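You operate a simulated robot arm through the tools that you are given. There is no shell and no other tool.

You run a simulated robot arm. Do the job below in one go: nothing can be reset, and whatever is moved stays where it is left.

TASK
Move the blue tube to the gripper ports and set the job card's air pressure.
Fine: shut the valve first, press the blue button once, open the valve again after.

The check looks at the end state, three seconds after you hand in, the way a careful person would. Anything else that was tipped, shoved, dropped, spilled or broken makes it a failure.

THE ROBOT
A 7-joint arm with a two-finger parallel gripper, fixed in place. Base frame: the origin is at the foot of the arm, x ahead of it, y to its left, z up; the work surface is at about z = 0. Units: m, rad, N and s.
With the tool pointing down near the work surface it reaches from about 0.22 to 0.58 m from the base axis. Its first joint turns from -1.152 to 1.152 rad. Payload 2.5 kg.
The TCP is the grasp point between the finger pads, 0.023 m short of the fingertips. In the tool frame z runs along the fingers and y along their closing line. Largest opening 0.094 m; finger width 0.038, thickness 0.01; the body of the gripper, 0.054 by 0.096 m, starts 0.039 m behind the TCP.
Orientation is told as [roll, pitch, yaw] about the base's x, y, z axes, in that order, counted from this pose: with the fingers straight down and closing along the base's y, the tool's x points along the base's -x, its y along +y and its z along -z.

THE INTERFACE
- The arm moves only by the tool arm_command. Its argument "steps" is a list of rows, each a list of 6 numbers: the shift along the base's x, y, z in m, then the turn, a rotation vector about the base's x, y, z in rad. In form: [[dx, dy, dz, ax, ay, az], ...]. A call has 1 to 20 rows; each row is the pose to reach, as a shift and turn from the pose commanded when the call began. "fingers" is the gripper command, from -1 (fully open) to 1 (shut), values between in proportion, set as the call begins (left out, the last holds). Rows are played at 5 a second. More than 0.05 m and 0.15 rad between two rows, or a gripper value outside its range, and nothing of the call is played. A pose out of reach is approached as far as the arm can. The call stops where the force on the tool passes 70 N (or 10 N more than at its start, if that is more) or the arm is blocked; 0.2 s more then pass. The fingers move at their own pace (about 0.108 m/s each) and stop on an object; they squeeze with about 37 N. The grip force told is the motor's: it shows also when the fingers shut on nothing. Time passes only in rows, and 0.2 s behind the last, so rows that repeat a pose let the fingers close. It gives the time, the measured TCP pose, the force on the tool (base axes), the opening and the grip force at its end, in the units of the frame above (readings bear some noise), with the torque about the TCP (base axes, N m) and any sound that the robot's microphone picked up.
- Cameras (640 x 400 px; columns grow to the right, rows downward): "scene" is fixed at [0.1071, -0.4003, 0.5455]; the picture's right is [0.91, -0.42, 0.00], its down [-0.24, -0.51, -0.83] and it looks along [0.34, 0.75, -0.56] (base axes); focal length 264 px, centre (320, 200). "wrist" rides on the gripper at [0.086, 0.016, -0.074] in the tool frame; the picture's right is [-0.18, 0.98, 0.00], its down [-0.58, -0.11, -0.81] and it looks along [-0.79, -0.15, 0.59] (tool axes); focal length 243 px, centre (320, 200). There is no depth. A picture from a camera that has moved, and an enlarged one, comes with that camera's place and axes in the base frame and with its lens.
- capture(camera): a new picture of that camera. It takes no simulated time.
- inspect(camera, box): a new picture of the part [left, top, right, bottom] of that camera's present view, enlarged. It takes no simulated time.
- sign_off(): hands the job in; it is judged then, once.

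Nothing tells you positions but the pictures and the camera data. Unless the task says otherwise, let go and move clear before handing in.

The tools are called after "Emit:" by a JSON object that holds its "fn" and its "kwargs". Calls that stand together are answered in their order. arm_command: Moves the arm, as the interface text tells. Its arguments: {"type":"object","properties":{"steps":{"type":"array","items":{"type":"array","items":{"type":"number"}}},"fingers":{"type":"number"}},"required":["steps"]} The other tools are called the same way: capture (camera) takes a picture; inspect (camera, box) takes an enlarged picture of a part of a camera's view; sign_off () hands the job in.

At the start:

```text
time: 0.0
position: [0.3381, 0.2497, 0.3405]
tcp_rot: [0.0, 0.0, 0.0]
force: [0.6, 0.9, -1.0]
wrist_torque: [0.0, 0.01, 0.0]
finger_gap: 0.0939
finger_force: 0.0
```

scene: 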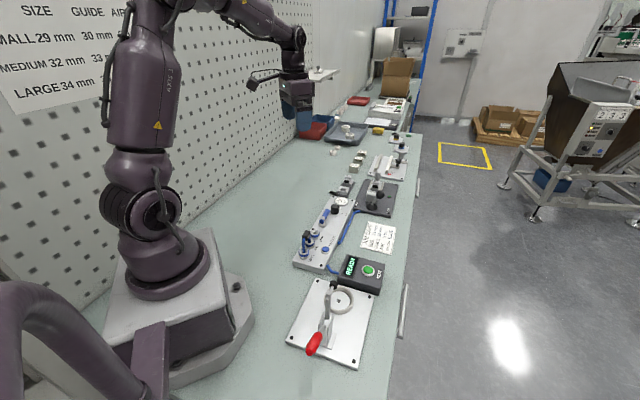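
wrist: 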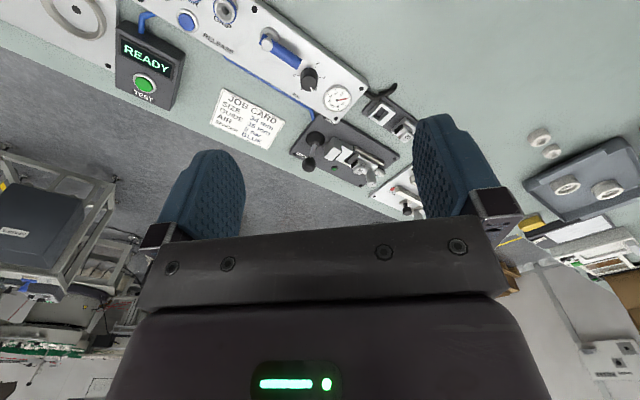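

I see a bench with a pneumatic panel, a job card, a test box and a lever valve plate. I'll enlarge the key areas before moving.

Emit:
{"fn": "inspect", "kwargs": {"camera": "scene", "box": [280, 170, 420, 280]}}

Emit:
{"fn": "inspect", "kwargs": {"camera": "wrist", "box": [120, 0, 420, 190]}}

Emit:
{"fn": "inspect", "kwargs": {"camera": "scene", "box": [0, 0, 130, 110]}}

Emit:
{"fn": "inspect", "kwargs": {"camera": "scene", "box": [280, 240, 420, 380]}}

```text
3.64 times, centred on (350, 225) of scene
camera zoom: at [0.1071, -0.4003, 0.5455], right [0.91, -0.42, 0.0], down [-0.24, -0.51, -0.83], along [0.34, 0.75, -0.56], focal length 958 px, centre (211, 109)
```

zoom: 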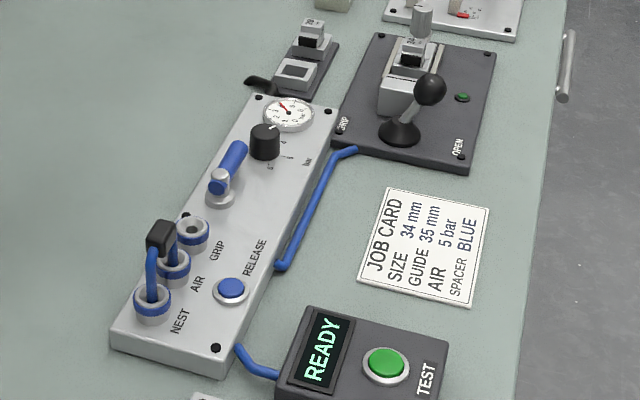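

```text
2.11 times, centred on (270, 95) of wrist
camera zoom: at [0.2497, 0.2666, 0.4147], right [0.18, 0.98, 0.0], down [0.58, -0.11, 0.81], along [0.79, -0.15, -0.59], focal length 511 px, centre (425, 421)
```

zoom: 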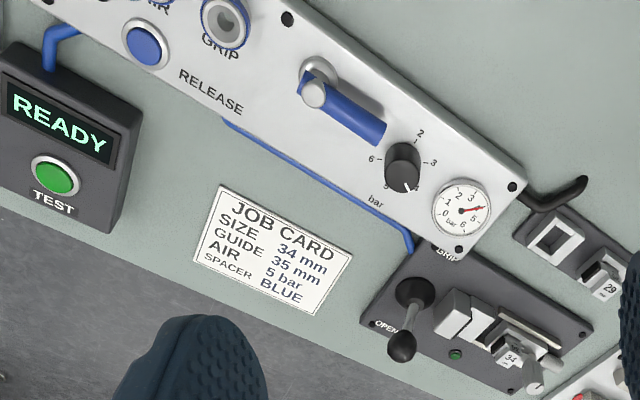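

```text
3.64 times, centred on (65, 55) of scene
camera zoom: at [0.1071, -0.4003, 0.5455], right [0.91, -0.42, 0.0], down [-0.24, -0.51, -0.83], along [0.34, 0.75, -0.56], focal length 958 px, centre (1247, 727)
```

zoom: 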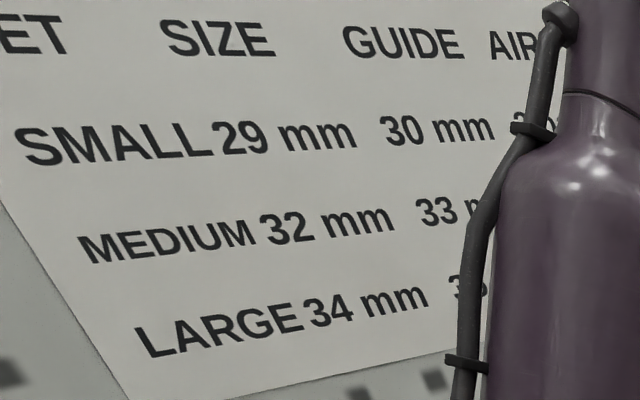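

```text
2.86 times, centred on (350, 310) of scene
camera zoom: at [0.1071, -0.4003, 0.5455], right [0.91, -0.42, 0.0], down [-0.24, -0.51, -0.83], along [0.34, 0.75, -0.56], focal length 753 px, centre (234, -114)
```

zoom: 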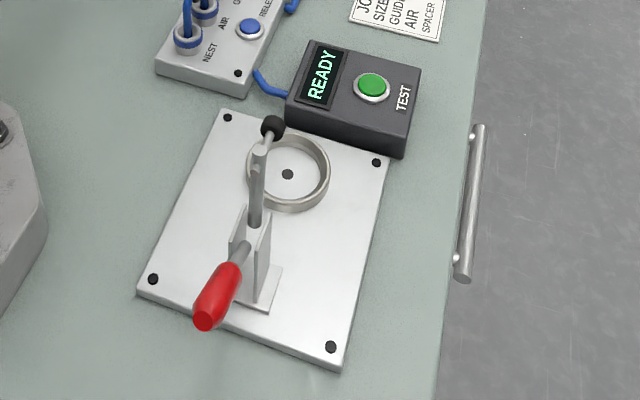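

Ports (NEST/AIR/GRIP), the RELEASE button, valve lever, regulator knob and gauge sit on a panel running diagonally from about (0.27, 0.07) to (0.48, 0.25), with its top at z≈0.03. The job card says 5 bar. I'll move the wrist camera to get a better look at the panel.

Emit:
{"fn": "arm_command", "kwargs": {"steps": [[0, -0.03, 0.01, 0, 0.12, 0], [-0.01, -0.06, 0.02, 0, 0.24, 0], [-0.02, -0.09, 0.03, 0, 0.36, 0], [-0.03, -0.12, 0.03, 0, 0.48, 0], [-0.03, -0.12, 0.03, 0, 0.48, 0]], "fingers": -1}}

Emit:
{"fn": "capture", "kwargs": {"camera": "wrist"}}

Emit:
{"fn": "capture", "kwargs": {"camera": "scene"}}

```text
time: 1.2
position: [0.3059, 0.1286, 0.3689]
tcp_rot: [0.002, 0.482, 0.001]
force: [-0.4, -0.4, 0.2]
wrist_torque: [-0.01, 0.01, -0.01]
finger_gap: 0.0939
finger_force: 0.2
```

```text
taken
camera wrist: at [0.2635, 0.1461, 0.4758], right [0.16, 0.98, -0.08], down [0.89, -0.11, 0.45], along [0.43, -0.15, -0.89], focal length 243 px, centre (320, 200)
```

wrist: 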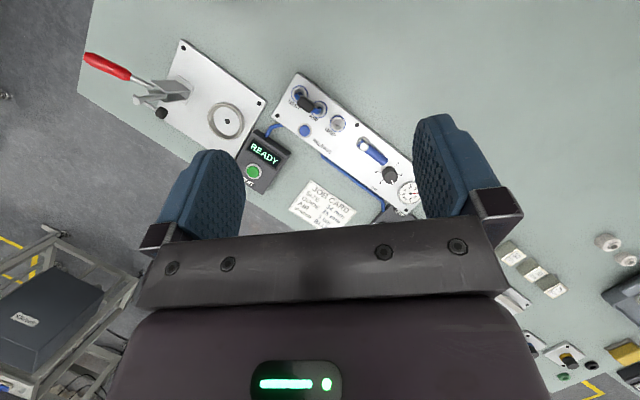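

```text
taken
```

scene: 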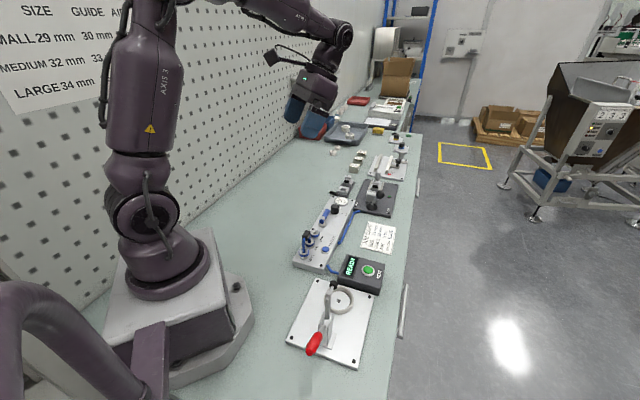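

Emit:
{"fn": "inspect", "kwargs": {"camera": "wrist", "box": [265, 65, 345, 145]}}

Emit:
{"fn": "inspect", "kwargs": {"camera": "wrist", "box": [345, 130, 425, 220]}}

Emit:
{"fn": "inspect", "kwargs": {"camera": "wrist", "box": [265, 65, 425, 225]}}

```text
5.00 times, centred on (305, 105) of wrist
camera zoom: at [0.2635, 0.1461, 0.4758], right [0.16, 0.98, -0.08], down [0.89, -0.11, 0.45], along [0.43, -0.15, -0.89], focal length 1213 px, centre (395, 675)
```

zoom: 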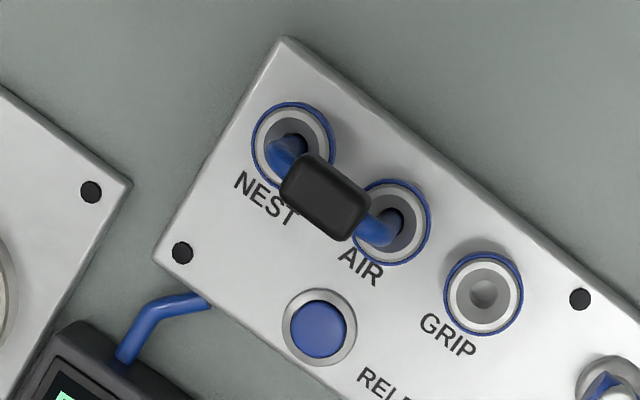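

```text
4.44 times, centred on (385, 175) of wrist
camera zoom: at [0.2635, 0.1461, 0.4758], right [0.16, 0.98, -0.08], down [0.89, -0.11, 0.45], along [0.43, -0.15, -0.89], focal length 1078 px, centre (31, 311)
```

zoom: 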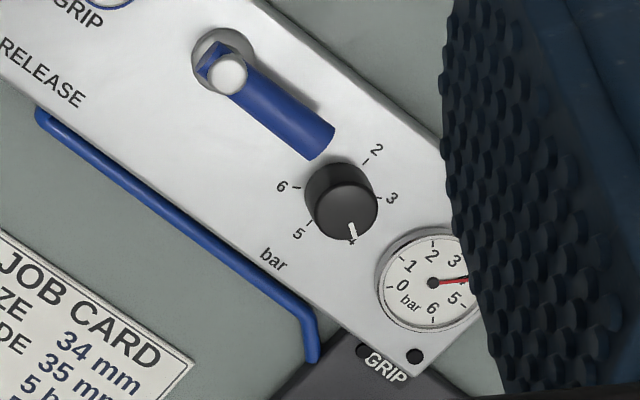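

```text
2.50 times, centred on (345, 145) of wrist
camera zoom: at [0.2635, 0.1461, 0.4758], right [0.16, 0.98, -0.08], down [0.89, -0.11, 0.45], along [0.43, -0.15, -0.89], focal length 606 px, centre (258, 338)
```

zoom: 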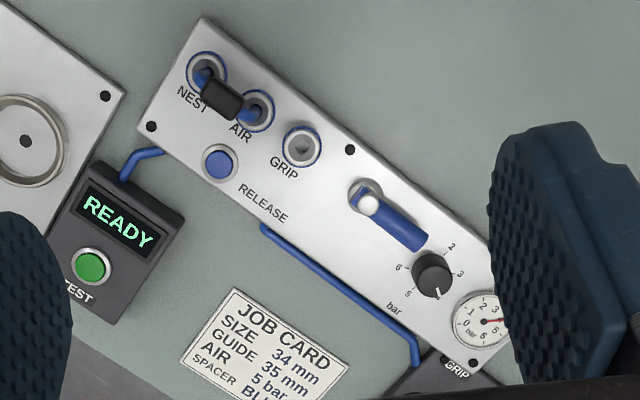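

The geometry from both cameras agrees: NEST≈(0.275,0.071), AIR≈(0.3035,0.100), GRIP≈(0.3315,0.128). The bar scale runs clockwise at about 60° per bar and the knob is now at 4. Next I'll zoom in for the heights of the valve lever, tube handle, button and knob.

Emit:
{"fn": "inspect", "kwargs": {"camera": "scene", "box": [290, 215, 338, 275]}}

Emit:
{"fn": "inspect", "kwargs": {"camera": "scene", "box": [315, 180, 379, 220]}}

Emit:
{"fn": "inspect", "kwargs": {"camera": "wrist", "box": [350, 130, 414, 170]}}

Emit:
{"fn": "inspect", "kwargs": {"camera": "wrist", "box": [360, 160, 424, 200]}}

Emit:
{"fn": "inspect", "kwargs": {"camera": "wrist", "box": [285, 80, 349, 120]}}

```text
6.67 times, centred on (314, 245) of scene
camera zoom: at [0.1071, -0.4003, 0.5455], right [0.91, -0.42, 0.0], down [-0.24, -0.51, -0.83], along [0.34, 0.75, -0.56], focal length 1756 px, centre (360, -100)
```

zoom: 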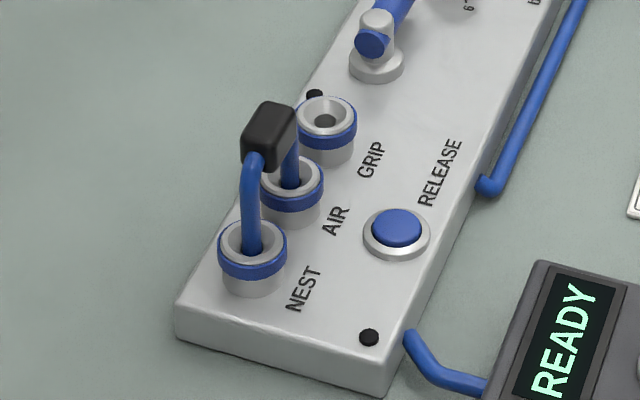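

```text
10.00 times, centred on (347, 200) of scene
camera zoom: at [0.1071, -0.4003, 0.5455], right [0.91, -0.42, 0.0], down [-0.24, -0.51, -0.83], along [0.34, 0.75, -0.56], focal length 2634 px, centre (50, 200)
```

zoom: 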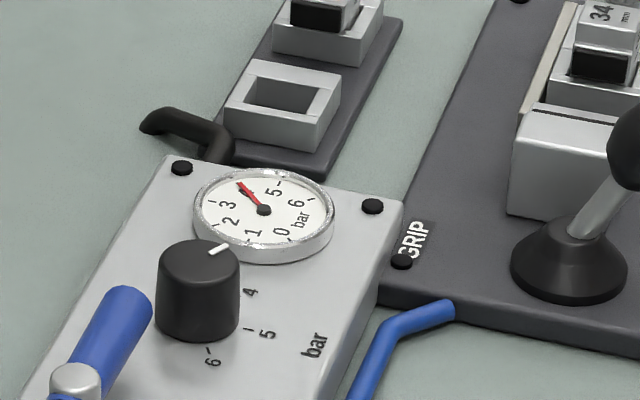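

```text
10.00 times, centred on (382, 150) of wrist
camera zoom: at [0.2635, 0.1461, 0.4758], right [0.16, 0.98, -0.08], down [0.89, -0.11, 0.45], along [0.43, -0.15, -0.89], focal length 2426 px, centre (-300, 700)
```

zoom: 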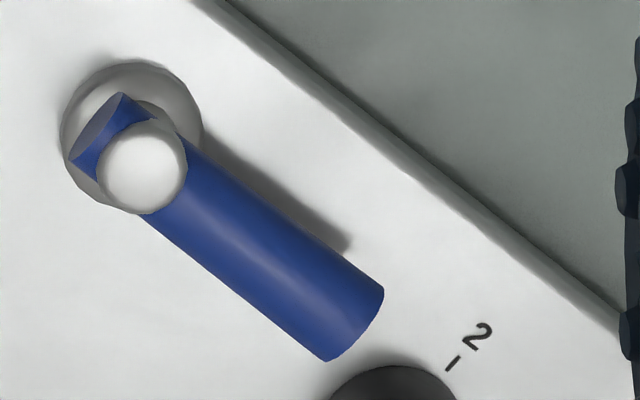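

```text
10.00 times, centred on (392, 180) of wrist
camera zoom: at [0.2635, 0.1461, 0.4758], right [0.16, 0.98, -0.08], down [0.89, -0.11, 0.45], along [0.43, -0.15, -0.89], focal length 2426 px, centre (-400, 400)
```

zoom: 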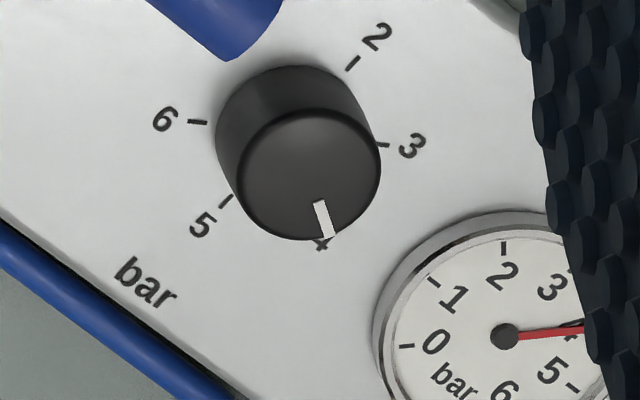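

```text
10.00 times, centred on (317, 100) of wrist
camera zoom: at [0.2635, 0.1461, 0.4758], right [0.16, 0.98, -0.08], down [0.89, -0.11, 0.45], along [0.43, -0.15, -0.89], focal length 2426 px, centre (350, 1200)
```

zoom: 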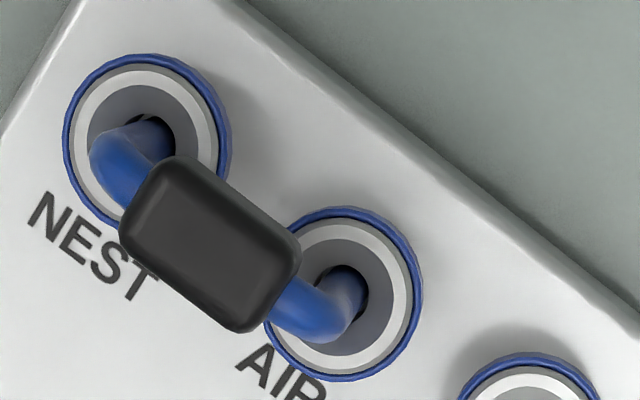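

Triangulated positions:

| Item | Position (m) | Notes |
|---|---|---|
| Valve hub | (0.3765, 0.1695) | lever points along about 45°, tip at r≈0.05, axis z≈0.037 |
| Knob | (0.4414, 0.2132) | top z≈0.045 |
| Button | (0.337, 0.0665) | top z≈0.025 |
| Tube handle | (0.2897, 0.0855) | z≈0.078 |

First I'll level the tool and move above the valve lever with 45° yaw.

Emit:
{"fn": "arm_command", "kwargs": {"steps": [[0.0237, 0.0157, -0.03, 0, -0.12, 0], [0.0474, 0.0314, -0.06, 0, -0.24, 0], [0.071, 0.0471, -0.09, 0, -0.36, 0], [0.0947, 0.0628, -0.12, 0, -0.48, 0], [0.0947, 0.0628, -0.12, 0, -0.48, 0]], "fingers": -0.2}}

Emit:
{"fn": "arm_command", "kwargs": {"steps": [[0, 0, -0.015, 0, 0, 0.131], [0, 0, -0.03, 0, 0, 0.262], [0, 0, -0.045, 0, 0, 0.393], [0, 0, -0.06, 0, 0, 0.524], [0, 0, -0.075, 0, 0, 0.655], [0, 0, -0.09, 0, 0, 0.7854], [0, 0, -0.09, 0, 0, 0.7854]]}}

Emit:
{"fn": "capture", "kwargs": {"camera": "wrist"}}

Emit:
{"fn": "capture", "kwargs": {"camera": "scene"}}

```text
time: 2.4
position: [0.4023, 0.1939, 0.2493]
tcp_rot: [0.0, -0.002, 0.0]
force: [0.2, -0.6, 0.3]
wrist_torque: [-0.01, -0.01, 0.05]
finger_gap: 0.0563
finger_force: 0.1
```

```text
time: 4.0
position: [0.4017, 0.1923, 0.1593]
tcp_rot: [0.0, 0.002, 0.788]
force: [-0.6, 0.2, -0.8]
wrist_torque: [-0.01, 0.02, 0.0]
finger_gap: 0.056
finger_force: 0.1
```

```text
taken
camera wrist: at [0.3285, 0.1434, 0.2349], right [-0.57, 0.82, 0.0], down [0.49, 0.34, 0.81], along [0.66, 0.46, -0.59], focal length 243 px, centre (320, 200)
```

wrist: 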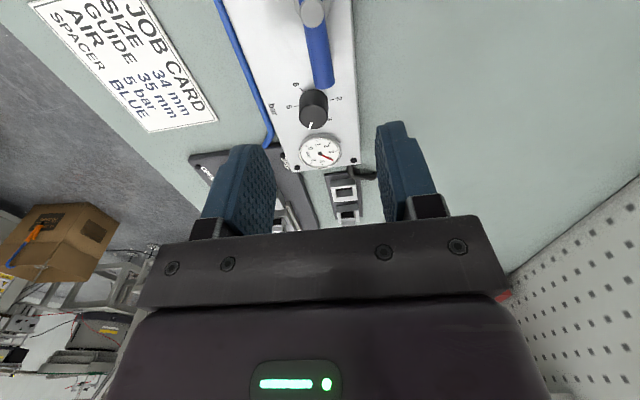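

```text
taken
```

scene: 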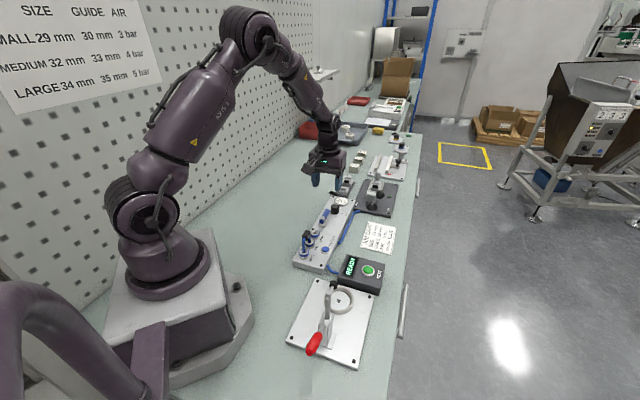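

I'm above the lever with the fingers straddling the panel line, and the wall chart confirms LARGE = 5 bar. I'll zoom in to check the alignment before descending.

Emit:
{"fn": "inspect", "kwargs": {"camera": "wrist", "box": [270, 0, 380, 90]}}

Emit:
{"fn": "inspect", "kwargs": {"camera": "wrist", "box": [270, 80, 370, 180]}}

Emit:
{"fn": "inspect", "kwargs": {"camera": "scene", "box": [290, 160, 370, 230]}}

```text
4.44 times, centred on (325, 45) of wrist
camera zoom: at [0.3285, 0.1434, 0.2349], right [-0.57, 0.82, 0.0], down [0.49, 0.34, 0.81], along [0.66, 0.46, -0.59], focal length 1078 px, centre (298, 889)
```

zoom: 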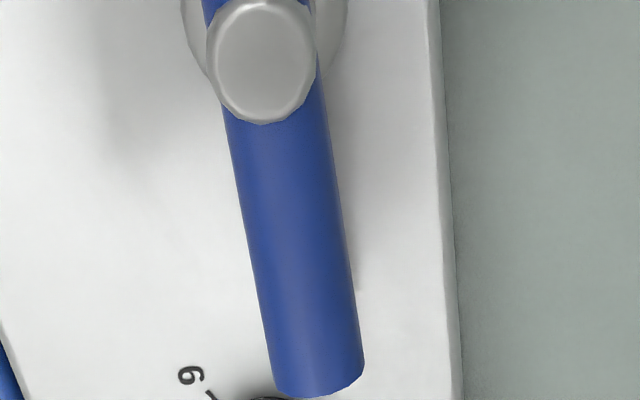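

```text
4.00 times, centred on (320, 130) of wrist
camera zoom: at [0.3285, 0.1434, 0.2349], right [-0.57, 0.82, 0.0], down [0.49, 0.34, 0.81], along [0.66, 0.46, -0.59], focal length 970 px, centre (320, 480)
```

zoom: 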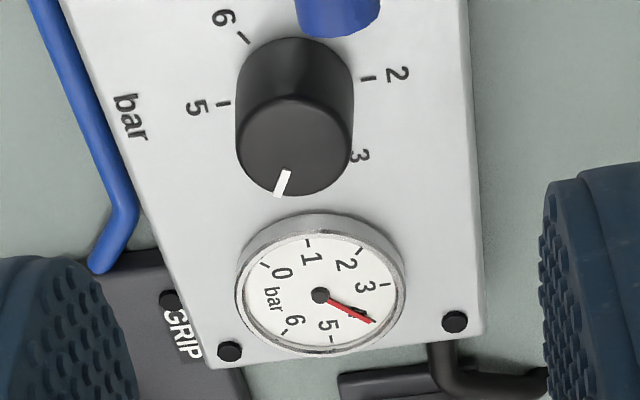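

```text
5.71 times, centred on (330, 195) of scene
camera zoom: at [0.1071, -0.4003, 0.5455], right [0.91, -0.42, 0.0], down [-0.24, -0.51, -0.83], along [0.34, 0.75, -0.56], focal length 1505 px, centre (263, 229)
```

zoom: 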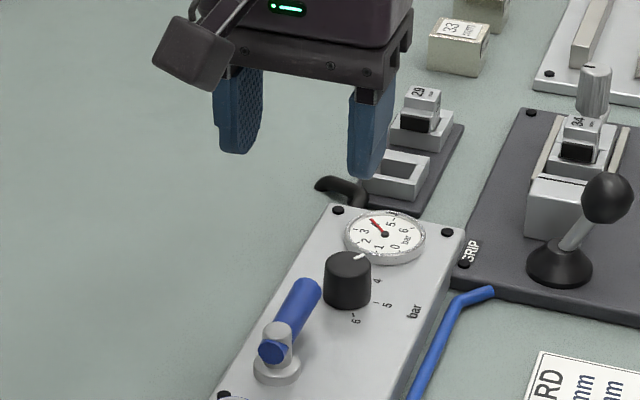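

The lever lies along 44.5° and its tip is at (0.4147, 0.207), so the alignment is good. I'll descend straddling the lever, then close on it gently.

Emit:
{"fn": "arm_command", "kwargs": {"steps": [[0, 0, -0.03, 0, 0, 0], [0, 0, -0.06, 0, 0, 0], [0, 0, -0.09, 0, 0, 0], [0, 0, -0.111, 0, 0, 0], [0, 0, -0.111, 0, 0, 0]]}}

Emit:
{"fn": "inspect", "kwargs": {"camera": "scene", "box": [290, 160, 370, 230]}}

Emit:
{"fn": "capture", "kwargs": {"camera": "wrist"}}

```text
time: 5.2
position: [0.4023, 0.1926, 0.0494]
tcp_rot: [0.0, 0.001, 0.784]
force: [0.2, -0.6, -0.6]
wrist_torque: [-0.03, 0.02, 0.02]
finger_gap: 0.0564
finger_force: 0.1
```

```text
5.71 times, centred on (330, 195) of scene
camera zoom: at [0.1071, -0.4003, 0.5455], right [0.91, -0.42, 0.0], down [-0.24, -0.51, -0.83], along [0.34, 0.75, -0.56], focal length 1505 px, centre (263, 229)
```

zoom: 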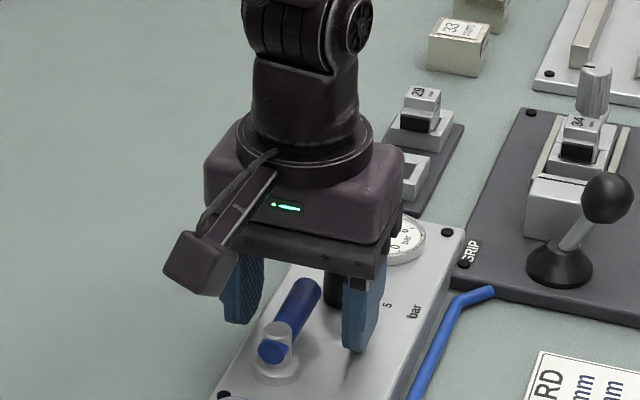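

```text
taken
camera wrist: at [0.329, 0.1435, 0.1239], right [-0.57, 0.82, 0.0], down [0.49, 0.33, 0.81], along [0.67, 0.46, -0.59], focal length 243 px, centre (320, 200)
```

wrist: 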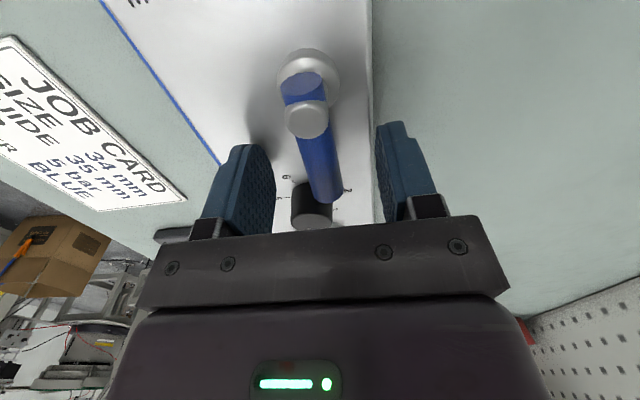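

The lever sits centred between the fingers, so I'll close onto it.

Emit:
{"fn": "arm_command", "kwargs": {"steps": [[0, 0, 0, 0, 0, 0], [0, 0, 0, 0, 0, 0], [0, 0, 0, 0, 0, 0]], "fingers": 0.6}}

Emit:
{"fn": "capture", "kwargs": {"camera": "wrist"}}

```text
time: 6.0
position: [0.4007, 0.1911, 0.048]
tcp_rot: [0.0, 0.001, 0.786]
force: [-1.4, 0.5, 0.0]
wrist_torque: [0.01, -0.01, -0.02]
finger_gap: 0.0189
finger_force: 0.2
```

```text
taken
camera wrist: at [0.3288, 0.1435, 0.1242], right [-0.57, 0.82, 0.0], down [0.49, 0.33, 0.81], along [0.67, 0.46, -0.59], focal length 243 px, centre (320, 200)
```

wrist: 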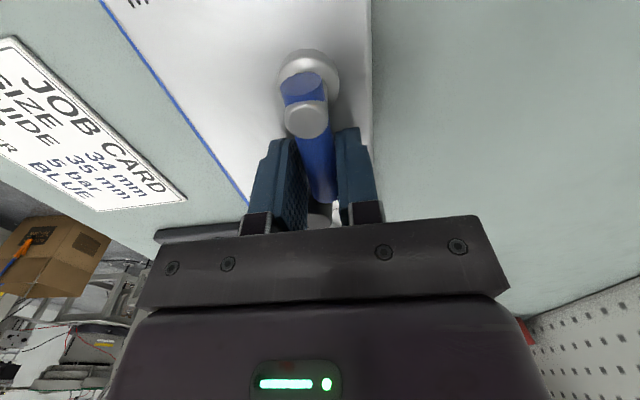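

The lever is loosely caged between the fingers. I'll try a small clockwise (closing) turn about the hub and check the response.

Emit:
{"fn": "arm_command", "kwargs": {"steps": [[0.00287, -0.00334, 0, 0, 0, -0.13], [0.00528, -0.00702, 0, 0, 0, -0.26], [0.00528, -0.00702, 0, 0, 0, -0.26]]}}

Emit:
{"fn": "capture", "kwargs": {"camera": "wrist"}}

Emit:
{"fn": "inspect", "kwargs": {"camera": "scene", "box": [290, 180, 370, 250]}}

```text
time: 6.8
position: [0.4071, 0.1854, 0.0495]
tcp_rot: [0.0, -0.001, 0.524]
force: [0.6, 1.8, -0.6]
wrist_torque: [-0.04, 0.0, 0.0]
finger_gap: 0.0193
finger_force: 0.2
```

```text
taken
camera wrist: at [0.3235, 0.157, 0.1241], right [-0.33, 0.94, 0.0], down [0.56, 0.2, 0.81], along [0.76, 0.27, -0.59], focal length 243 px, centre (320, 200)
```

wrist: 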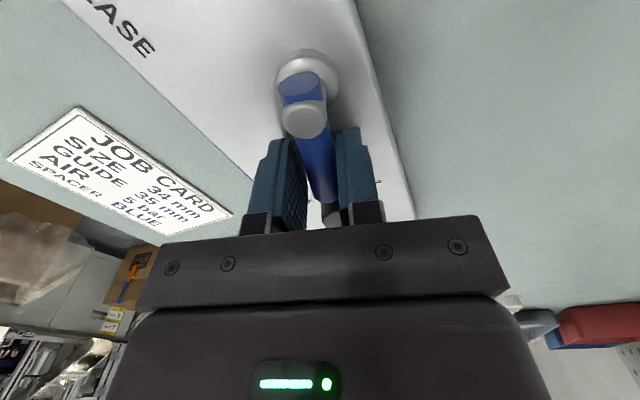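

```text
5.71 times, centred on (330, 215) of scene
camera zoom: at [0.1071, -0.4003, 0.5455], right [0.91, -0.42, 0.0], down [-0.24, -0.51, -0.83], along [0.34, 0.75, -0.56], focal length 1505 px, centre (263, 114)
```

zoom: 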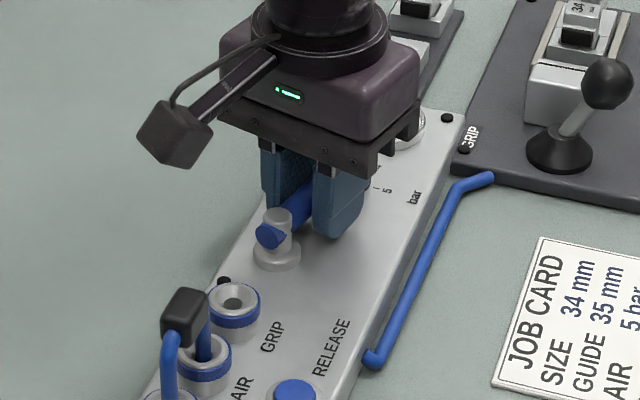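

The clockwise turn works with little force. I'll continue the quarter turn to about −45°.

Emit:
{"fn": "arm_command", "kwargs": {"steps": [[0.00193, -0.004, 0, 0, 0, -0.131], [0.00331, -0.00821, 0, 0, 0, -0.262], [0.00414, -0.01256, 0, 0, 0, -0.393], [0.00439, -0.01699, 0, 0, 0, -0.524], [0.00406, -0.02141, 0, 0, 0, -0.655], [0.00315, -0.02575, 0, 0, 0, -0.786], [0.00169, -0.02994, 0, 0, 0, -0.917], [-0.00031, -0.0339, 0, 0, 0, -1.048], [-0.00281, -0.03756, 0, 0, 0, -1.179], [-0.00577, -0.04086, 0, 0, 0, -1.31], [-0.00577, -0.04086, 0, 0, 0, -1.31]]}}

Emit:
{"fn": "capture", "kwargs": {"camera": "wrist"}}

Emit:
{"fn": "inspect", "kwargs": {"camera": "scene", "box": [290, 180, 370, 250]}}

```text
time: 9.2
position: [0.3999, 0.1437, 0.0485]
tcp_rot: [-0.002, 0.0, -0.788]
force: [0.1, 0.6, -0.2]
wrist_torque: [0.01, -0.01, 0.0]
finger_gap: 0.0193
finger_force: 0.1
```

```text
taken
camera wrist: at [0.3508, 0.2175, 0.1238], right [0.83, 0.56, 0.0], down [0.33, -0.49, 0.81], along [0.45, -0.67, -0.59], focal length 243 px, centre (320, 200)
```

wrist: 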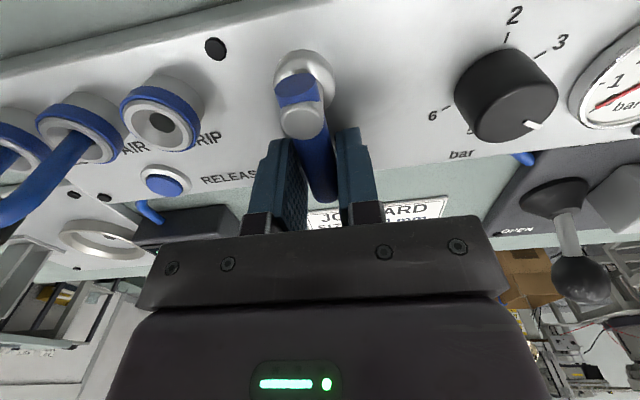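

```text
5.71 times, centred on (330, 215) of scene
camera zoom: at [0.1071, -0.4003, 0.5455], right [0.91, -0.42, 0.0], down [-0.24, -0.51, -0.83], along [0.34, 0.75, -0.56], focal length 1505 px, centre (263, 114)
```

zoom: 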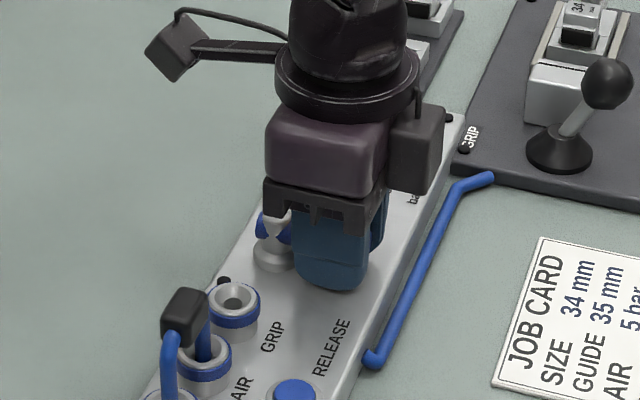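

No stop is felt yet, and the lever looks perpendicular to the panel. I'll nudge a little further to find the end stop.

Emit:
{"fn": "arm_command", "kwargs": {"steps": [[-0.00081, -0.00074, 0, 0, 0, -0.033], [-0.00161, -0.00149, 0, 0, 0, -0.065], [-0.00241, -0.00213, 0, 0, 0, -0.095], [-0.00241, -0.00213, 0, 0, 0, -0.095]]}}

Emit:
{"fn": "capture", "kwargs": {"camera": "wrist"}}

```text
time: 10.2
position: [0.3991, 0.1426, 0.0485]
tcp_rot: [0.002, 0.0, -0.877]
force: [4.9, 7.0, -2.0]
wrist_torque: [-0.04, -0.06, 0.17]
finger_gap: 0.0226
finger_force: 4.4
```

```text
taken
camera wrist: at [0.3555, 0.2206, 0.1239], right [0.87, 0.49, 0.0], down [0.29, -0.52, 0.81], along [0.39, -0.7, -0.59], focal length 243 px, centre (320, 200)
```

wrist: 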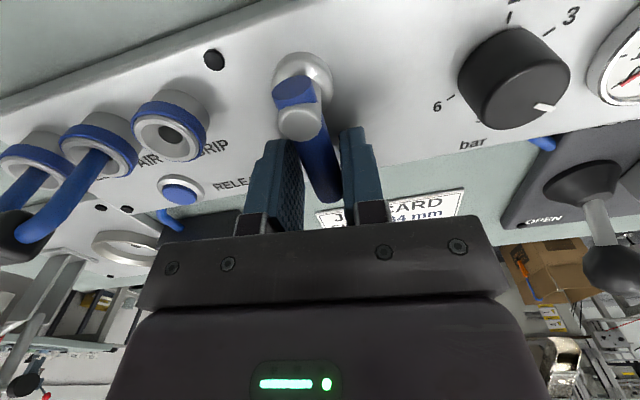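

There's resistance now (about 8.5 N), so the lever is at its stop and the valve is shut. I'll relax slightly, open the fingers and lift.

Emit:
{"fn": "arm_command", "kwargs": {"steps": [[0.0012, 0.001, 0, 0, 0, 0.05], [0.0012, 0.001, 0, 0, 0, 0.05]]}}

Emit:
{"fn": "arm_command", "kwargs": {"steps": [[0, 0, 0, 0, 0, 0], [0, 0, 0, 0, 0, 0], [0, 0, 0.03, 0, 0, 0], [0, 0, 0.06, 0, 0, 0], [0, 0, 0.1, 0, 0, 0], [0, 0, 0.1, 0, 0, 0]], "fingers": 0.1}}

Emit:
{"fn": "capture", "kwargs": {"camera": "wrist"}}

Emit:
{"fn": "inspect", "kwargs": {"camera": "scene", "box": [290, 180, 370, 250]}}

```text
time: 10.8
position: [0.4, 0.1417, 0.0489]
tcp_rot: [0.0, 0.002, -0.829]
force: [3.0, 1.2, 1.8]
wrist_torque: [-0.04, -0.07, 0.06]
finger_gap: 0.0199
finger_force: 1.4
```

```text
time: 12.2
position: [0.4002, 0.1426, 0.1492]
tcp_rot: [0.001, -0.001, -0.83]
force: [0.3, 0.8, -0.1]
wrist_torque: [-0.03, 0.03, 0.0]
finger_gap: 0.0423
finger_force: 0.1
```

```text
taken
camera wrist: at [0.3526, 0.2192, 0.2242], right [0.85, 0.53, 0.0], down [0.31, -0.5, 0.81], along [0.43, -0.68, -0.59], focal length 243 px, centre (320, 200)
```

wrist: 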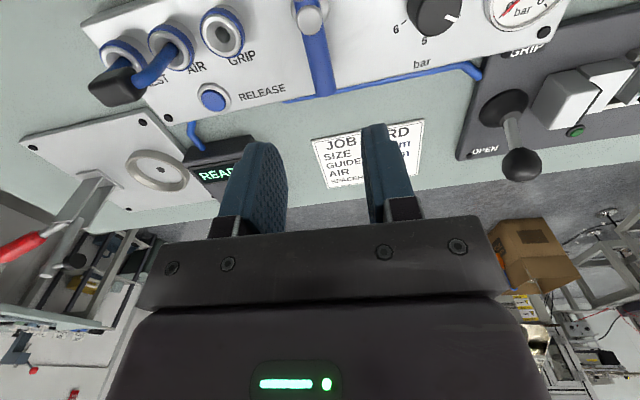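

```text
5.71 times, centred on (330, 215) of scene
camera zoom: at [0.1071, -0.4003, 0.5455], right [0.91, -0.42, 0.0], down [-0.24, -0.51, -0.83], along [0.34, 0.75, -0.56], focal length 1505 px, centre (263, 114)
```

zoom: 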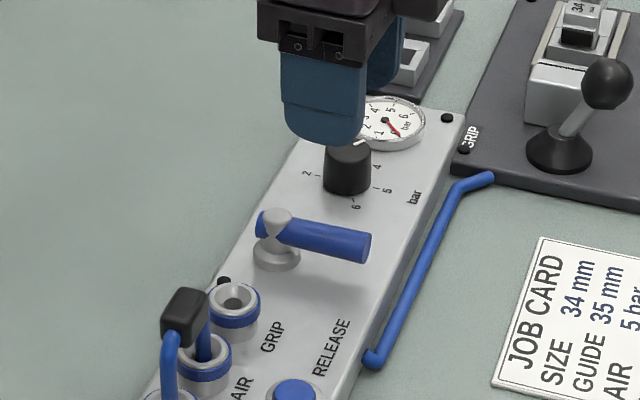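

The lever is now perpendicular, so the valve is shut, and the gauge dropped to 0. Next is the RELEASE button, so I'll refine its position.

Emit:
{"fn": "inspect", "kwargs": {"camera": "wrist", "box": [80, 0, 272, 120]}}

Emit:
{"fn": "inspect", "kwargs": {"camera": "scene", "box": [300, 230, 348, 260]}}

```text
3.33 times, centred on (176, 60) of wrist
camera zoom: at [0.3526, 0.2192, 0.2242], right [0.85, 0.53, 0.0], down [0.31, -0.5, 0.81], along [0.43, -0.68, -0.59], focal length 809 px, centre (800, 667)
```

zoom: 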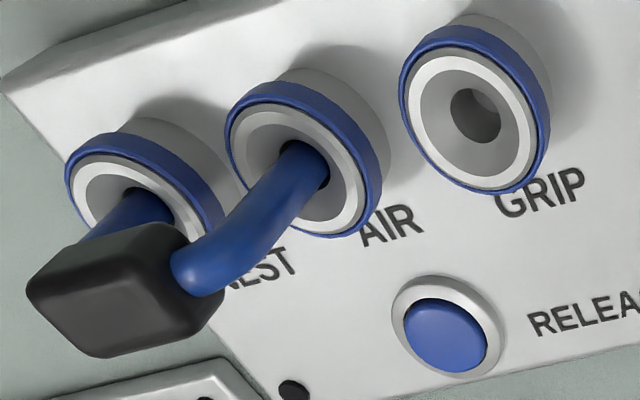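

```text
13.33 times, centred on (324, 245) of scene
camera zoom: at [0.1071, -0.4003, 0.5455], right [0.91, -0.42, 0.0], down [-0.24, -0.51, -0.83], along [0.34, 0.75, -0.56], focal length 3513 px, centre (267, -400)
```

zoom: 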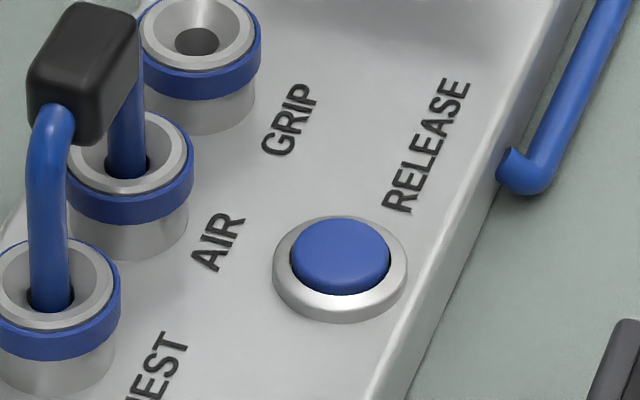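

The button centre triangulates to (0.3373, 0.0668) with its top at z≈0.027. I'll go above it with closed fingers at −45° yaw, which keeps the gripper body clear of the tube handle.

Emit:
{"fn": "arm_command", "kwargs": {"steps": [[-0.0205, -0.0259, 0, 0, 0, 0.015], [-0.041, -0.0518, 0, 0, 0, 0.03], [-0.0614, -0.0776, 0, 0, 0, 0.044], [-0.0614, -0.0776, -0.03, 0, 0, 0.044], [-0.0614, -0.0776, -0.06, 0, 0, 0.044], [-0.0614, -0.0776, -0.08, 0, 0, 0.044], [-0.0614, -0.0776, -0.08, 0, 0, 0.044]], "fingers": 1}}

Emit:
{"fn": "capture", "kwargs": {"camera": "wrist"}}

Emit:
{"fn": "inspect", "kwargs": {"camera": "scene", "box": [280, 210, 360, 270]}}

```text
time: 13.8
position: [0.3379, 0.0654, 0.0689]
tcp_rot: [0.0, 0.001, -0.784]
force: [-0.2, -0.6, 0.9]
wrist_torque: [0.02, -0.02, 0.02]
finger_gap: 0.0
finger_force: 37.3
```

```text
taken
camera wrist: at [0.2878, 0.1394, 0.1439], right [0.83, 0.56, 0.0], down [0.33, -0.49, 0.81], along [0.46, -0.67, -0.59], focal length 243 px, centre (320, 200)
```

wrist: 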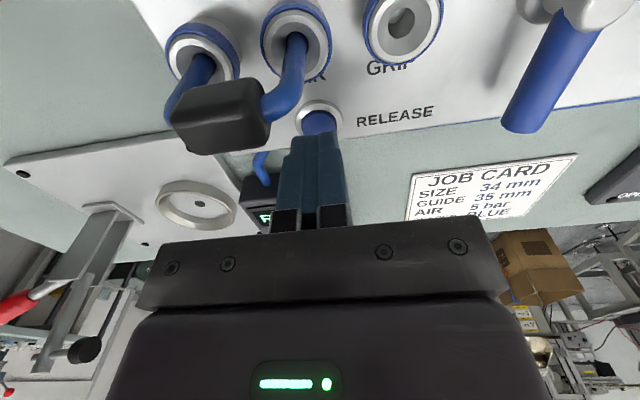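

```text
6.67 times, centred on (320, 240) of scene
camera zoom: at [0.1071, -0.4003, 0.5455], right [0.91, -0.42, 0.0], down [-0.24, -0.51, -0.83], along [0.34, 0.75, -0.56], focal length 1756 px, centre (320, -67)
```

zoom: 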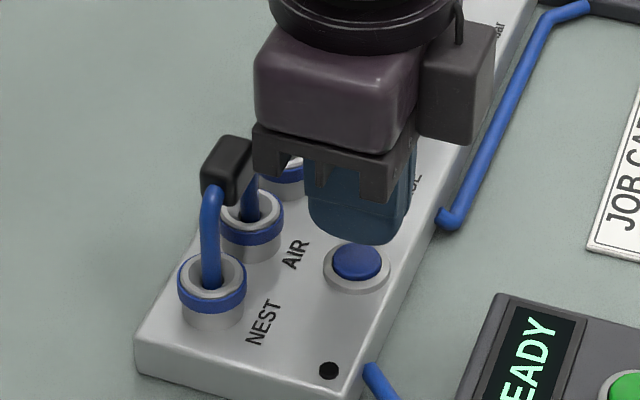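

The fingers are directly above the button. I'll lower to contact in small steps and watch the force.

Emit:
{"fn": "arm_command", "kwargs": {"steps": [[0, 0, -0.008, 0, 0, 0], [0, 0, -0.014, 0, 0, 0], [0, 0, -0.017, 0, 0, 0], [0, 0, -0.019, 0, 0, 0], [0, 0, -0.019, 0, 0, 0]]}}

Emit:
{"fn": "inspect", "kwargs": {"camera": "scene", "box": [290, 220, 354, 260]}}

```text
time: 15.0
position: [0.3373, 0.066, 0.0494]
tcp_rot: [0.003, -0.001, -0.785]
force: [-1.7, 0.4, 2.8]
wrist_torque: [0.01, 0.06, 0.02]
finger_gap: 0.0
finger_force: 36.9
heard: click
```

```text
10.00 times, centred on (322, 240) of scene
camera zoom: at [0.1071, -0.4003, 0.5455], right [0.91, -0.42, 0.0], down [-0.24, -0.51, -0.83], along [0.34, 0.75, -0.56], focal length 2634 px, centre (300, -200)
```

zoom: 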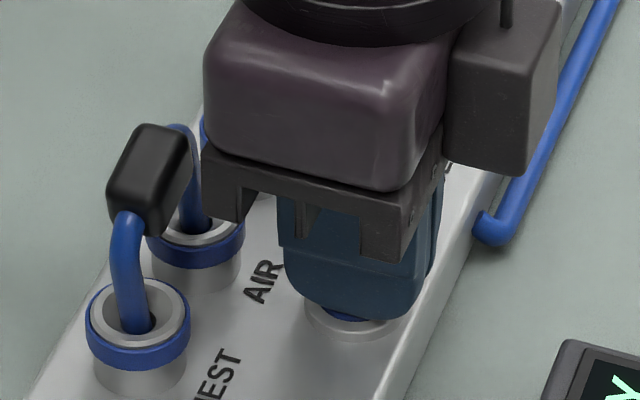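

A click was heard, so the button has registered once. I'll rise straight up without pressing again.

Emit:
{"fn": "arm_command", "kwargs": {"steps": [[0, 0, 0.04, 0, 0, 0], [0, 0, 0.08, 0, 0, 0], [0, 0, 0.12, 0, 0, 0], [0, 0, 0.12, 0, 0, 0]]}}

Emit:
{"fn": "capture", "kwargs": {"camera": "wrist"}}

Emit:
{"fn": "inspect", "kwargs": {"camera": "scene", "box": [290, 220, 354, 260]}}

```text
time: 16.0
position: [0.3369, 0.0658, 0.1706]
tcp_rot: [0.0, -0.002, -0.786]
force: [0.1, 0.4, 0.0]
wrist_torque: [-0.01, -0.01, 0.0]
finger_gap: 0.0
finger_force: 37.0
```

```text
taken
camera wrist: at [0.2873, 0.1394, 0.2452], right [0.83, 0.56, 0.0], down [0.33, -0.49, 0.81], along [0.46, -0.67, -0.59], focal length 243 px, centre (320, 200)
```

wrist: 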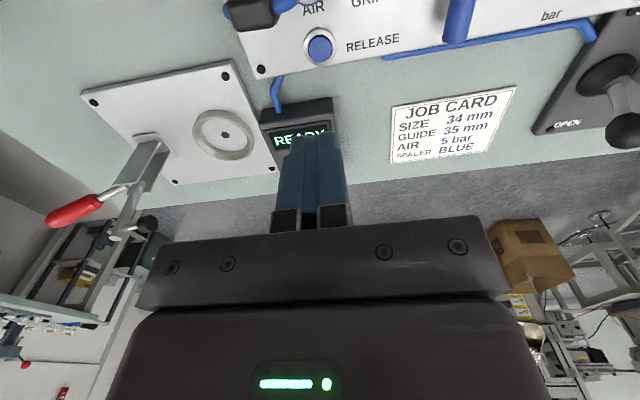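

```text
10.00 times, centred on (322, 240) of scene
camera zoom: at [0.1071, -0.4003, 0.5455], right [0.91, -0.42, 0.0], down [-0.24, -0.51, -0.83], along [0.34, 0.75, -0.56], focal length 2634 px, centre (300, -200)
```

zoom: 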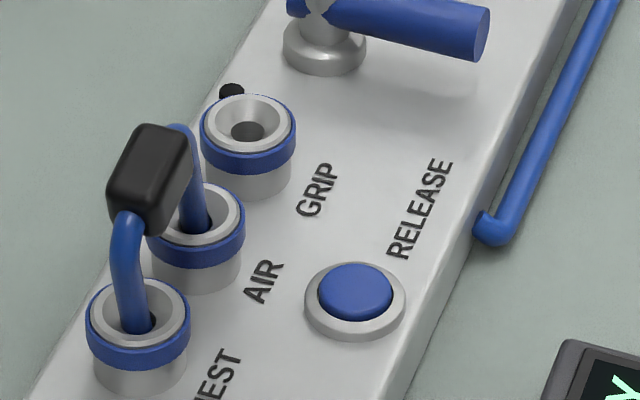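

The button has sprung back, and the tube has shifted or tilted slightly, so it's now released. I'll rotate to +45° yaw above the tube handle and look closely before gripping.

Emit:
{"fn": "arm_command", "kwargs": {"steps": [[-0.004, 0.0016, 0.002, 0, 0, 0.131], [-0.008, 0.0031, 0.004, 0, 0, 0.262], [-0.012, 0.0047, 0.006, 0, 0, 0.393], [-0.016, 0.0062, 0.008, 0, 0, 0.524], [-0.02, 0.0078, 0.01, 0, 0, 0.655], [-0.024, 0.0094, 0.01, 0, 0, 0.786], [-0.028, 0.0109, 0.01, 0, 0, 0.917], [-0.032, 0.0125, 0.01, 0, 0, 1.048], [-0.036, 0.014, 0.01, 0, 0, 1.179], [-0.04, 0.0156, 0.01, 0, 0, 1.31], [-0.044, 0.0172, 0.01, 0, 0, 1.441], [-0.0476, 0.0187, 0.01, 0, 0, 1.571], [-0.0476, 0.0187, 0.01, 0, 0, 1.571]], "fingers": -0.3}}

Emit:
{"fn": "capture", "kwargs": {"camera": "wrist"}}

Emit:
{"fn": "inspect", "kwargs": {"camera": "wrist", "box": [260, 20, 388, 100]}}

Emit:
{"fn": "inspect", "kwargs": {"camera": "scene", "box": [285, 220, 349, 260]}}

```text
time: 18.8
position: [0.2908, 0.0845, 0.1811]
tcp_rot: [0.0, 0.0, 0.787]
force: [0.1, 0.4, 1.1]
wrist_torque: [-0.01, 0.0, 0.03]
finger_gap: 0.0608
finger_force: 0.0
```

```text
taken
camera wrist: at [0.2177, 0.0355, 0.2547], right [-0.57, 0.82, 0.0], down [0.49, 0.34, 0.81], along [0.66, 0.46, -0.59], focal length 243 px, centre (320, 200)
```

wrist: 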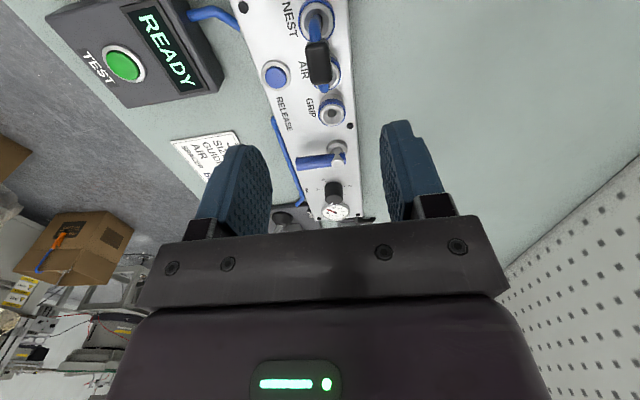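

```text
5.00 times, centred on (324, 60) of wrist
camera zoom: at [0.2177, 0.0355, 0.2547], right [-0.57, 0.82, 0.0], down [0.49, 0.34, 0.81], along [0.66, 0.46, -0.59], focal length 1213 px, centre (300, 900)
```

zoom: 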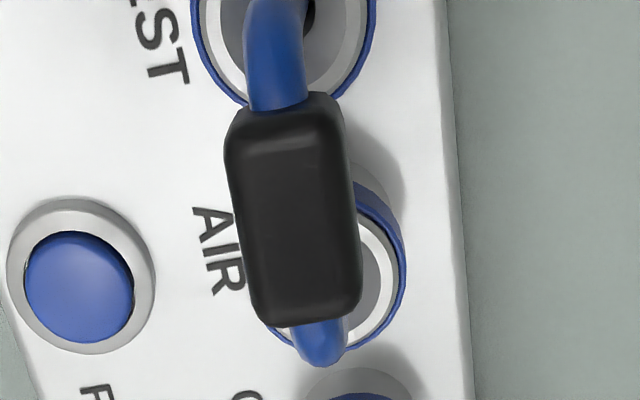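

```text
10.00 times, centred on (317, 240) of scene
camera zoom: at [0.1071, -0.4003, 0.5455], right [0.91, -0.42, 0.0], down [-0.24, -0.51, -0.83], along [0.34, 0.75, -0.56], focal length 2634 px, centre (350, -200)
```

zoom: 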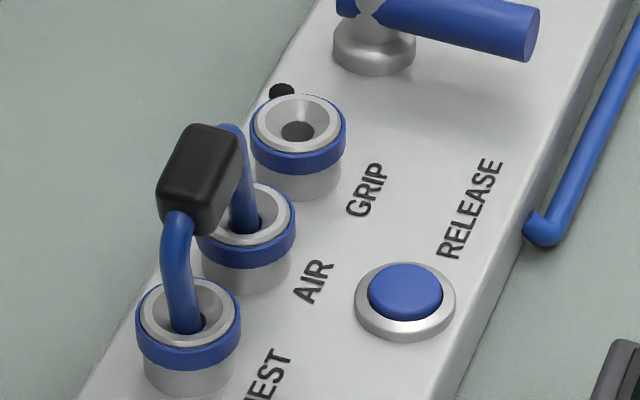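

The released tube now leans toward the NEST end, with the handle centre at about (0.2836, 0.0797, 0.077). I'll take a side view along the panel's cross direction to measure the tilt.

Emit:
{"fn": "arm_command", "kwargs": {"steps": [[-0.004, 0.0045, 0, 0, 0, -0.131], [-0.008, 0.009, 0, 0, 0, -0.262], [-0.012, 0.0135, 0, 0, 0, -0.393], [-0.016, 0.018, 0, 0, 0, -0.524], [-0.02, 0.0225, 0, 0, 0, -0.655], [-0.024, 0.027, 0, 0, 0, -0.786], [-0.028, 0.0315, 0, 0, 0, -0.917], [-0.032, 0.036, 0, 0, 0, -1.048], [-0.036, 0.0405, 0, 0, 0, -1.179], [-0.04, 0.045, 0, 0, 0, -1.31], [-0.044, 0.0495, 0, 0, 0, -1.441], [-0.0497, 0.0545, 0, 0, 0, -1.571], [-0.0497, 0.0545, -0.02, 0, 0, -1.571], [-0.0497, 0.0545, -0.04, 0, 0, -1.571], [-0.0497, 0.0545, -0.04, 0, 0, -1.571]], "fingers": -1}}

Emit:
{"fn": "capture", "kwargs": {"camera": "wrist"}}

```text
time: 22.0
position: [0.2414, 0.1386, 0.1401]
tcp_rot: [0.0, 0.001, -0.785]
force: [0.0, 0.3, 0.3]
wrist_torque: [0.02, 0.05, 0.0]
finger_gap: 0.094
finger_force: 0.0
```

```text
taken
camera wrist: at [0.1915, 0.2121, 0.2147], right [0.83, 0.56, 0.0], down [0.33, -0.49, 0.81], along [0.46, -0.67, -0.59], focal length 243 px, centre (320, 200)
```

wrist: 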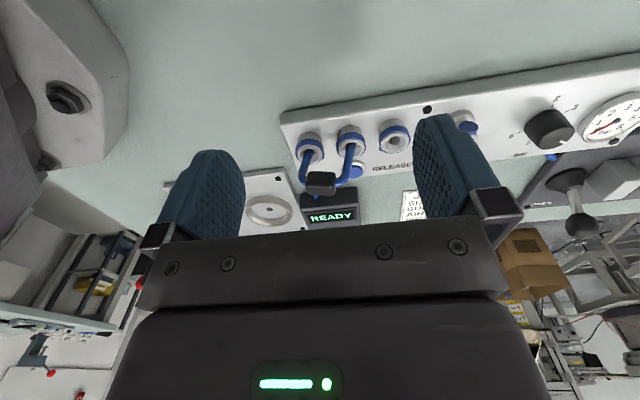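

Emit:
{"fn": "inspect", "kwargs": {"camera": "wrist", "box": [280, 120, 376, 210]}}

Emit:
{"fn": "inspect", "kwargs": {"camera": "wrist", "box": [520, 90, 640, 160]}}

```text
4.44 times, centred on (328, 165) of wrist
camera zoom: at [0.1915, 0.2121, 0.2147], right [0.83, 0.56, 0.0], down [0.33, -0.49, 0.81], along [0.46, -0.67, -0.59], focal length 1078 px, centre (284, 356)
```

zoom: 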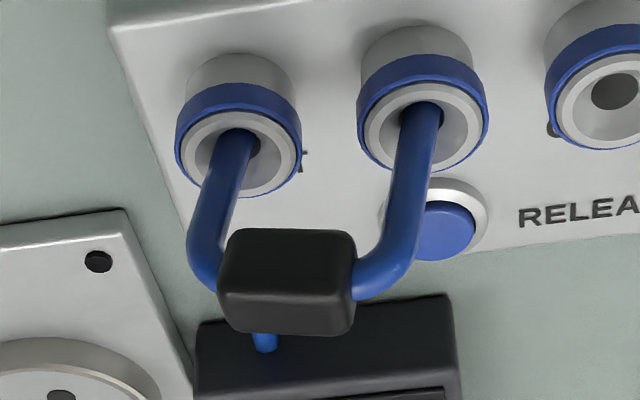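

```text
5.33 times, centred on (580, 125) of wrist
camera zoom: at [0.1915, 0.2121, 0.2147], right [0.83, 0.56, 0.0], down [0.33, -0.49, 0.81], along [0.46, -0.67, -0.59], focal length 1294 px, centre (-1067, 600)
```

zoom: 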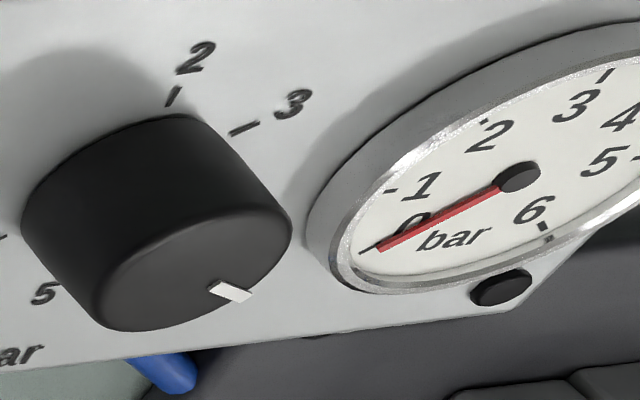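

In the side view the tube leans about 0.2 rad toward NEST, within the plane of the port line, and the gauge reads 0. I'll raise, go back to +45° yaw and tilt the tool by 0.2 rad so the fingers align with the tube.

Emit:
{"fn": "arm_command", "kwargs": {"steps": [[0, 0, 0.025, 0, 0, 0], [0, 0, 0.0467, 0, 0, 0.05], [0.0027, -0.006, 0.0467, 0, 0, 0.18], [0.0054, -0.012, 0.0467, 0, 0, 0.31], [0.0081, -0.0179, 0.0467, 0, 0, 0.44], [0.0108, -0.0239, 0.0467, 0, 0, 0.57], [0.0135, -0.0298, 0.0467, 0, 0, 0.7], [0.0162, -0.0358, 0.0467, 0, 0, 0.83], [0.0189, -0.0417, 0.0467, 0, 0, 0.96], [0.0216, -0.0477, 0.0467, 0, 0, 1.09], [0.0243, -0.0536, 0.0467, 0, 0, 1.22], [0.027, -0.0596, 0.0467, 0, 0, 1.35], [0.0297, -0.0656, 0.0467, 0, 0, 1.47], [0.0324, -0.0715, 0.0467, 0, 0, 1.571], [0.0324, -0.0715, 0.0467, 0, 0, 1.571]], "fingers": 0}}

Emit:
{"fn": "arm_command", "kwargs": {"steps": [[0, 0, -0.015, 0.0707, -0.0707, 0], [0, 0, -0.03, 0.1414, -0.1414, 0], [0, 0, -0.03, 0.1414, -0.1414, 0]]}}

Emit:
{"fn": "capture", "kwargs": {"camera": "wrist"}}

Emit:
{"fn": "capture", "kwargs": {"camera": "scene"}}

```text
time: 25.2
position: [0.2726, 0.0672, 0.186]
tcp_rot: [0.001, 0.0, 0.787]
force: [-0.4, -0.1, -0.7]
wrist_torque: [-0.01, -0.04, 0.0]
finger_gap: 0.047
finger_force: 0.2
```

```text
time: 26.0
position: [0.2729, 0.067, 0.1556]
tcp_rot: [0.002, -0.201, 0.786]
force: [0.6, 0.1, 0.1]
wrist_torque: [-0.01, -0.01, -0.01]
finger_gap: 0.0469
finger_force: 0.1
```

```text
taken
camera wrist: at [0.1911, 0.0093, 0.2125], right [-0.57, 0.82, 0.04], down [0.37, 0.21, 0.91], along [0.74, 0.53, -0.42], focal length 243 px, centre (320, 200)
```

wrist: 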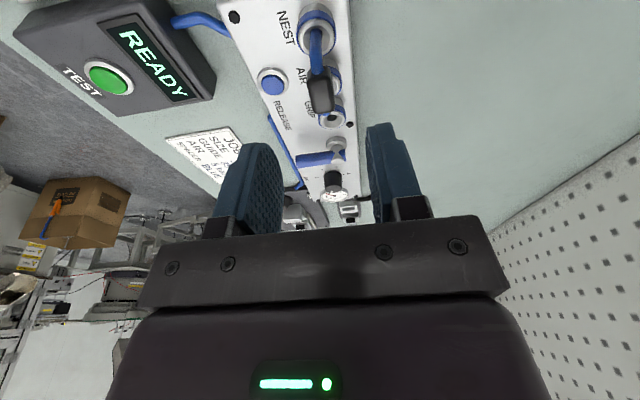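

```text
taken
```

scene: 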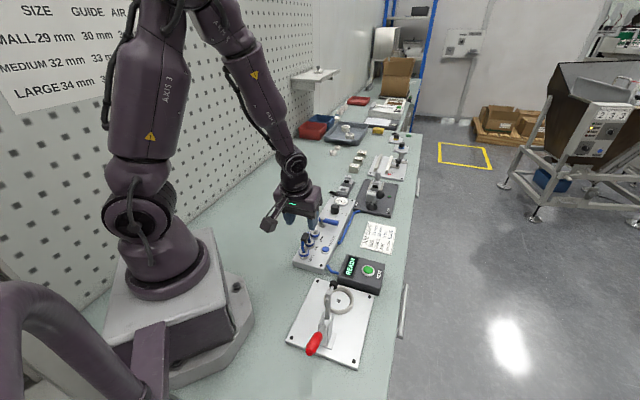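

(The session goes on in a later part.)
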